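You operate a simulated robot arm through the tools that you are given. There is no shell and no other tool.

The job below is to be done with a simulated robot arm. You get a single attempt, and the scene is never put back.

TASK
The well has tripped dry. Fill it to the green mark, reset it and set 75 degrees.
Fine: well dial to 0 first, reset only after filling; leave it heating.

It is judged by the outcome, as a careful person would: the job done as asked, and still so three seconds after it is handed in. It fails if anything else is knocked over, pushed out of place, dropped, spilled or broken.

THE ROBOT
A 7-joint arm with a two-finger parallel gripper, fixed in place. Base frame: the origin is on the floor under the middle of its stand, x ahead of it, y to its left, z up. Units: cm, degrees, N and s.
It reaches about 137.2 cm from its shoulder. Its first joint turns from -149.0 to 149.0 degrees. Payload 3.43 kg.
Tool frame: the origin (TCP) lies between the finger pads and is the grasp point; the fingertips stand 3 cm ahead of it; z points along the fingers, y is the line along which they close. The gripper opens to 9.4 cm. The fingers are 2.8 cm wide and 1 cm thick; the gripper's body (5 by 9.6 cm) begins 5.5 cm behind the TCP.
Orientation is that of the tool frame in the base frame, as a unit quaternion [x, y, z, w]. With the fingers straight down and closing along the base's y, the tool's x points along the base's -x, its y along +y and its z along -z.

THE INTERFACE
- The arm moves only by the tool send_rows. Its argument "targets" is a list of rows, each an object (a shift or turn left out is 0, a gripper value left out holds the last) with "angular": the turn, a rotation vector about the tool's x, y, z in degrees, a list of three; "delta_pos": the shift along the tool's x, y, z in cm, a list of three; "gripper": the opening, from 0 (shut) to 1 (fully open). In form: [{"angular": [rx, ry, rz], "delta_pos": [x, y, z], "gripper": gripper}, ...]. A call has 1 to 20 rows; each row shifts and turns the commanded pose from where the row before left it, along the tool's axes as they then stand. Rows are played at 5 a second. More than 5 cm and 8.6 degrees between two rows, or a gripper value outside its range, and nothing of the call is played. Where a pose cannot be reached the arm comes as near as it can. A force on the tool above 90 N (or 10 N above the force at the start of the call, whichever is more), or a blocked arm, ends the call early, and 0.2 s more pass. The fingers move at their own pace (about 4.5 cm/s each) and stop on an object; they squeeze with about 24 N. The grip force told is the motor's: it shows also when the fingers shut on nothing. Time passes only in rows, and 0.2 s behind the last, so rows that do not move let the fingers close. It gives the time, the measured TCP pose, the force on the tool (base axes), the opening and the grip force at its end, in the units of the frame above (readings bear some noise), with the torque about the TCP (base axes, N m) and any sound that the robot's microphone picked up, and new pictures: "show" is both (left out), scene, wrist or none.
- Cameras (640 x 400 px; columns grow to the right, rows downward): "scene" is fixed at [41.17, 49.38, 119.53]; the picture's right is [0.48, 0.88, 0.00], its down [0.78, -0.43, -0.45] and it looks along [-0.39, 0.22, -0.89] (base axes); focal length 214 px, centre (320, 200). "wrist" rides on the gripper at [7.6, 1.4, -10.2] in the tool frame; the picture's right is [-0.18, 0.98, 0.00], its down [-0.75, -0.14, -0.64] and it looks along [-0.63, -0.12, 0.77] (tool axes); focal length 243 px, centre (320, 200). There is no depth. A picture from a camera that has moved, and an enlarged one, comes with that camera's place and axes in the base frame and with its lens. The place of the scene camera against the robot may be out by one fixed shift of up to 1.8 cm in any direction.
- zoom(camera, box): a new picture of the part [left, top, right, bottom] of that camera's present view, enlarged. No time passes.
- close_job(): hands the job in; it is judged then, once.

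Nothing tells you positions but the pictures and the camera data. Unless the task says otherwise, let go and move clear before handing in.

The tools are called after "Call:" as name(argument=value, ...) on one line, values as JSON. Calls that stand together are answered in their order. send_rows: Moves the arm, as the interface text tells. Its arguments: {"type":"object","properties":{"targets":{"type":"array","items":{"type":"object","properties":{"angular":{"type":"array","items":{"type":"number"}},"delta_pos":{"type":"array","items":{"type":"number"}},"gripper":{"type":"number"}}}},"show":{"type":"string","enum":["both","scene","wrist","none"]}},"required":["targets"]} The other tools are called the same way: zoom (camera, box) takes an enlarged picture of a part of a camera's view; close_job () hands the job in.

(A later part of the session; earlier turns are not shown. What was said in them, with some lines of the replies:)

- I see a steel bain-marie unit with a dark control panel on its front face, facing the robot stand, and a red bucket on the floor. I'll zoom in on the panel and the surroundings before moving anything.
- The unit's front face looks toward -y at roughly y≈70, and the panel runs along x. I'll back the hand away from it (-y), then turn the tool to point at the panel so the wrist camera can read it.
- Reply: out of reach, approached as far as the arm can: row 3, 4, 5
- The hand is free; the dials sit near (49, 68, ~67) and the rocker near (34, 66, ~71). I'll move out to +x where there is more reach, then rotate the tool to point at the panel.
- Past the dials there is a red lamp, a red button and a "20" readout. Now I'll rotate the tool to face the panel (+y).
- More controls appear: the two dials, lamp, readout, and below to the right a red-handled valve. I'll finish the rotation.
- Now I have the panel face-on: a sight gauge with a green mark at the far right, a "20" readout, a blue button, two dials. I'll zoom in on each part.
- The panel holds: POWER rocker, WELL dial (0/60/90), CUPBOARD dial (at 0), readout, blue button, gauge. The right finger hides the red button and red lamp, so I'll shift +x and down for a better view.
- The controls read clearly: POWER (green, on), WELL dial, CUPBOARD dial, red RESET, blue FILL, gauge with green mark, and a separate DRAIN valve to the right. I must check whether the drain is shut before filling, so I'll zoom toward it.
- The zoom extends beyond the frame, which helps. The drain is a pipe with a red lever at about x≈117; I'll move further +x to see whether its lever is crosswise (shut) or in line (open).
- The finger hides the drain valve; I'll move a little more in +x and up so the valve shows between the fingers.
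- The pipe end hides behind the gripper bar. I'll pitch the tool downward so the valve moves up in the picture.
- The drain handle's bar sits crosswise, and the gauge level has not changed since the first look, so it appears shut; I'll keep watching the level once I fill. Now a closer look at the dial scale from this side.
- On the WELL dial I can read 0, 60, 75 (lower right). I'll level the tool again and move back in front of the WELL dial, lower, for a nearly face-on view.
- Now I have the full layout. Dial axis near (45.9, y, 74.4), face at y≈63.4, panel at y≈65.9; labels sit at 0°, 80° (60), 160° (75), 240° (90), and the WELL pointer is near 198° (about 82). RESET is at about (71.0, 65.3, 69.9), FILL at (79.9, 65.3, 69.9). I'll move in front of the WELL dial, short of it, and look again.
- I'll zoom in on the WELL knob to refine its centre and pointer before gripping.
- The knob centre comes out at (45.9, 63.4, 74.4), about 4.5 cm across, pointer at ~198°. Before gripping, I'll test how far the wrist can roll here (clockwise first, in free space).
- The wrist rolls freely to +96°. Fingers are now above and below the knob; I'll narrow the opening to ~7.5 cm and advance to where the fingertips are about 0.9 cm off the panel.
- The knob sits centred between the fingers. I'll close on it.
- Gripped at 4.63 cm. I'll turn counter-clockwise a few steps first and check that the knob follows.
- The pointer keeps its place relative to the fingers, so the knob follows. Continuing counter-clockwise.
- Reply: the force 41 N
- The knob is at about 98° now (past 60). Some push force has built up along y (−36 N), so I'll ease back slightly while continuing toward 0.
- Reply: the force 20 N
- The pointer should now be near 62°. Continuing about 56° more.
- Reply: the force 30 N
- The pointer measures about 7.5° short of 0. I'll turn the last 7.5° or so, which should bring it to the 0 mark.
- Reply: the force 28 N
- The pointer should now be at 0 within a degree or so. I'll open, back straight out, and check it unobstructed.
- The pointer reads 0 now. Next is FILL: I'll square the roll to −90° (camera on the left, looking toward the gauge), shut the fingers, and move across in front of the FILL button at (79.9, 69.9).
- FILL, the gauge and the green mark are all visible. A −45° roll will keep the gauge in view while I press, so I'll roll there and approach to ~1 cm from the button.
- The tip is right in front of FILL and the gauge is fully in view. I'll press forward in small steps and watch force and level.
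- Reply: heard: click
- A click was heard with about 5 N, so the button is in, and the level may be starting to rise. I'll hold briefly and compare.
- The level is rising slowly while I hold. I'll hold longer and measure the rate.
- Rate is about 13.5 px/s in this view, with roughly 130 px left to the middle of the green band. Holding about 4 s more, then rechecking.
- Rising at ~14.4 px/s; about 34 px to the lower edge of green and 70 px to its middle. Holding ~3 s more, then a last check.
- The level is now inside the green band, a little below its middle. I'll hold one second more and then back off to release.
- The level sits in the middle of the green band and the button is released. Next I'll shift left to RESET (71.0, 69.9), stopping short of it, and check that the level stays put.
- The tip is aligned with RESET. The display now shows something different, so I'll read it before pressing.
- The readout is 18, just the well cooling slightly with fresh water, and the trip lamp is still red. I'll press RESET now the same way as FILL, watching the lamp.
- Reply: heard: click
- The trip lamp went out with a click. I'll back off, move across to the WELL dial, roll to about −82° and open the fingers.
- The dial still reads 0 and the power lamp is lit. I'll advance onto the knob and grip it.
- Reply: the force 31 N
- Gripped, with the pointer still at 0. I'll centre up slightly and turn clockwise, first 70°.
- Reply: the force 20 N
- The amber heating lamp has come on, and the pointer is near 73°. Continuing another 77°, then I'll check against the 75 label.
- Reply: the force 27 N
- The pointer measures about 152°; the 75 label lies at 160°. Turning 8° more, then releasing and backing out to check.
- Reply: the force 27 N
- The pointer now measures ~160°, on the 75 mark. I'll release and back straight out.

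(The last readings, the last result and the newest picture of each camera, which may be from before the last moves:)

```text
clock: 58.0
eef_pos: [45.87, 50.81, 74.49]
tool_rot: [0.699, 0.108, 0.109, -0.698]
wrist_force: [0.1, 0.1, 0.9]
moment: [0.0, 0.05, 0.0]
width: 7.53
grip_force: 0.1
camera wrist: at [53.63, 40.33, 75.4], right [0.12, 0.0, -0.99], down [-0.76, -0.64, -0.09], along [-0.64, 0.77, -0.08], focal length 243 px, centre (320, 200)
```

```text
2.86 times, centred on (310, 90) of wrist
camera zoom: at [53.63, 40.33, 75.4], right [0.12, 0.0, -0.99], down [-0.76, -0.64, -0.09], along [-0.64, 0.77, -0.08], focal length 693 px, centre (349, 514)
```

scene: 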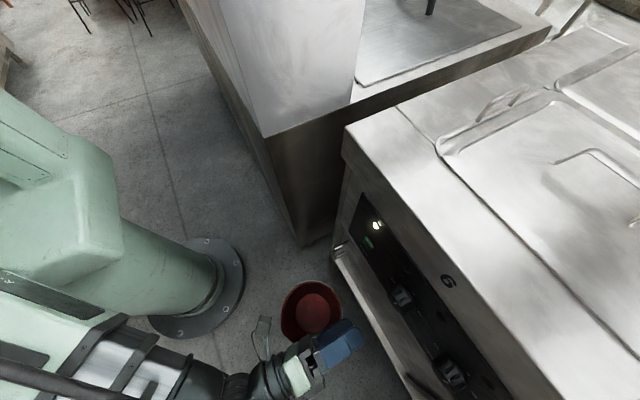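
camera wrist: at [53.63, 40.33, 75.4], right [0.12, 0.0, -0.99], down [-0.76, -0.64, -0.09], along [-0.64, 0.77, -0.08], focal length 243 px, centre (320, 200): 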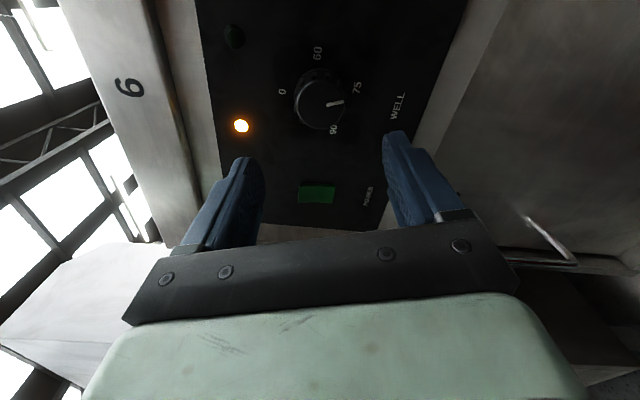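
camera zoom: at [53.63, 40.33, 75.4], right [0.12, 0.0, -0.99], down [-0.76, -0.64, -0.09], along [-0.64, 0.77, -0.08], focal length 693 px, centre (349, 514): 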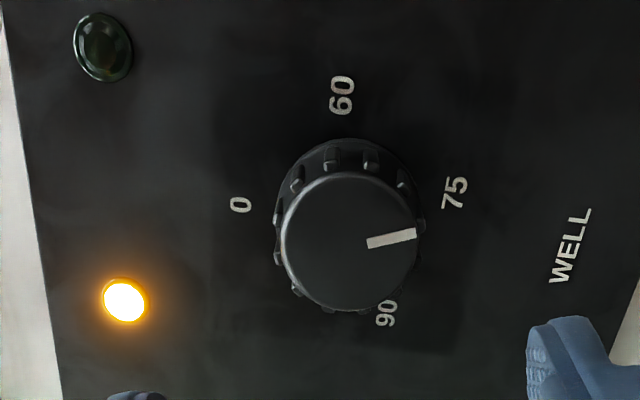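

The pointer sits right at 75 (about 160.8° of 160°) and the amber heating lamp is on. I'll roll level and back away to view the whole panel: gauge, trip lamp and all.

Call:
send_rows(targets=[{"angular": [0, 0, -8]}, {"angular": [0, 0, -8]}, {"angular": [0, 0, -8]}, {"angular": [0, 0, -8]}, {"angular": [0, 0, -8]}, {"angular": [0, 0, -8]}, {"angular": [0, 0, -8]}, {"angular": [0, 0, -8]}, {"angular": [0, 0, -8.4]}, {"delta_pos": [0, 3.5, -3]}, {"delta_pos": [0, 3.5, -3]}, {"delta_pos": [0, 3.5, -3]}, {"delta_pos": [0, 3.5, -2]}], show="both")

Call:
zoom(camera="wrist", box=[0, 0, 640, 2])

Call:
zoom(camera="wrist", box=[480, 0, 640, 60])

```text
clock: 60.8
eef_pos: [60.11, 39.81, 74.54]
tool_rot: [0.5, 0.499, 0.501, -0.499]
wrist_force: [0.3, 0.4, 0.3]
moment: [0.0, 0.0, -0.01]
width: 7.51
grip_force: 0.1
camera wrist: at [61.49, 29.34, 82.04], right [0.98, 0.0, -0.18], down [-0.14, -0.64, -0.75], along [-0.12, 0.77, -0.63], focal length 243 px, centre (320, 200)
```

scene: 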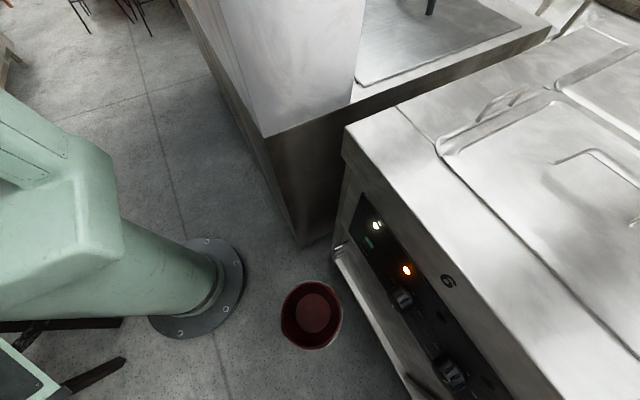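
wrist: 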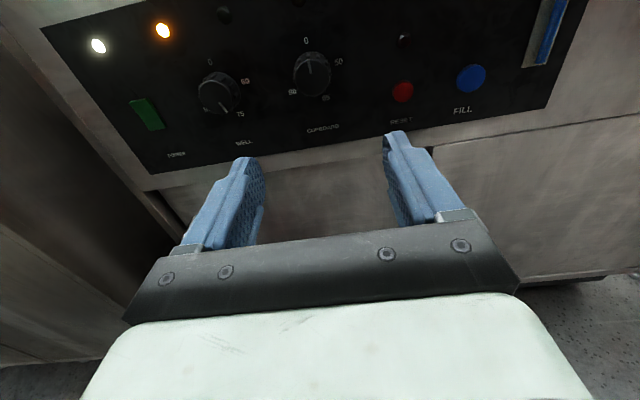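

```text
1.00 times, centred on (320, 1) of wrist (not enlarged: the box is as wide or as high as the picture)
camera zoom: at [61.49, 29.34, 82.04], right [0.98, 0.0, -0.18], down [-0.14, -0.64, -0.75], along [-0.12, 0.77, -0.63], focal length 243 px, centre (320, 399)
```

zoom: 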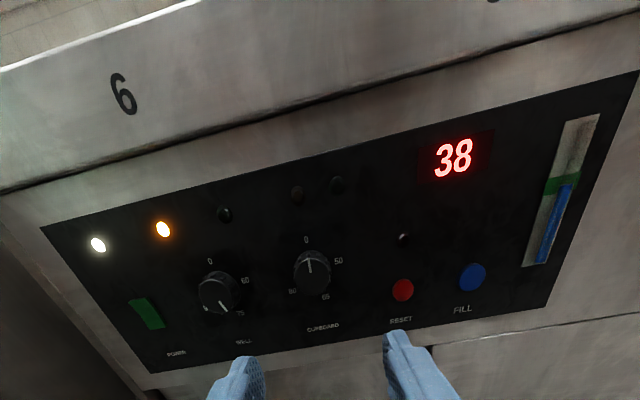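

```text
4.00 times, centred on (560, 30) of wrist
camera zoom: at [61.49, 29.34, 82.04], right [0.98, 0.0, -0.18], down [-0.14, -0.64, -0.75], along [-0.12, 0.77, -0.63], focal length 970 px, centre (-640, 880)
```

zoom: 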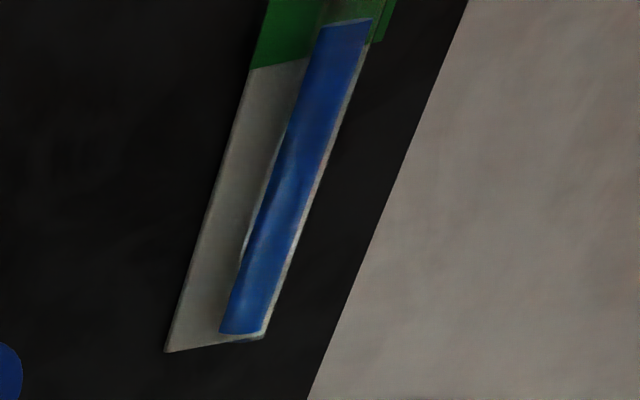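

Temperature has climbed to 38, the heat lamp is on, the trip lamp is out, and the cupboard dial is untouched. I'll check the level against the green band and the dial once more.

Call:
zoom(camera="wrist", box=[520, 0, 640, 4])

Call:
zoom(camera="wrist", box=[170, 40, 270, 150])

```text
5.33 times, centred on (580, 2) of wrist
camera zoom: at [61.49, 29.34, 82.04], right [0.98, 0.0, -0.18], down [-0.14, -0.64, -0.75], along [-0.12, 0.77, -0.63], focal length 1294 px, centre (-1067, 1256)
```

zoom: 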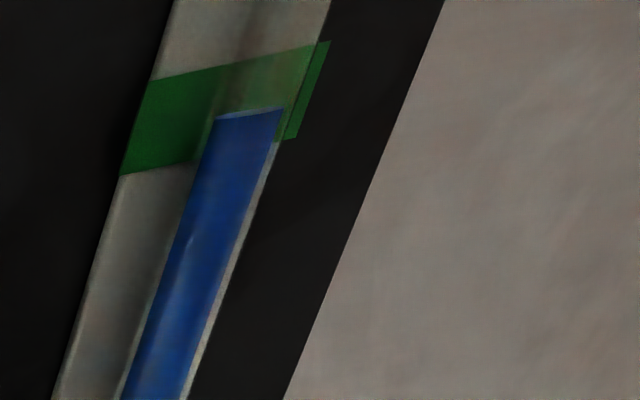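

```text
3.64 times, centred on (220, 95) of wrist
camera zoom: at [61.49, 29.34, 82.04], right [0.98, 0.0, -0.18], down [-0.14, -0.64, -0.75], along [-0.12, 0.77, -0.63], focal length 882 px, centre (684, 582)
```

zoom: 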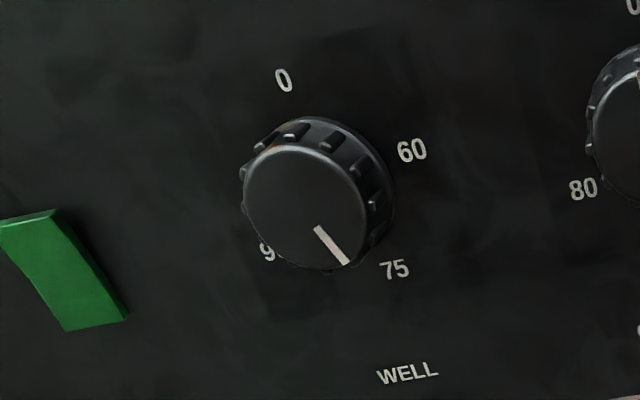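

The water level sits mid-band and has not moved in 16 s. The WELL dial points at 75, the trip lamp is off, the heat lamp is on, and the arm is about 23 cm clear of the panel. I'm handing the job in.

Call:
close_job()

```text
The job is handed in.
```

The well is filled to the green mark, reset, set to 75 degrees and heating. I handed it in that way.

- **Order:** I turned the WELL dial to 0 first, then filled, then pressed RESET, and only then set 75.
- **Fill:** the water is in the middle of the green band. It held steady for about 16 seconds after I released FILL, so the drain looks shut.
- **Reset:** RESET clicked and the red trip lamp went out.
- **Heating:** the dial points at 75 and the amber heating lamp is on. The readout climbed from 18 after filling to 38 at my last look.

I left POWER on and the CUPBOARD dial at 0. The pictures show nothing spilled or knocked over. The arm has let go and is clear of the panel.
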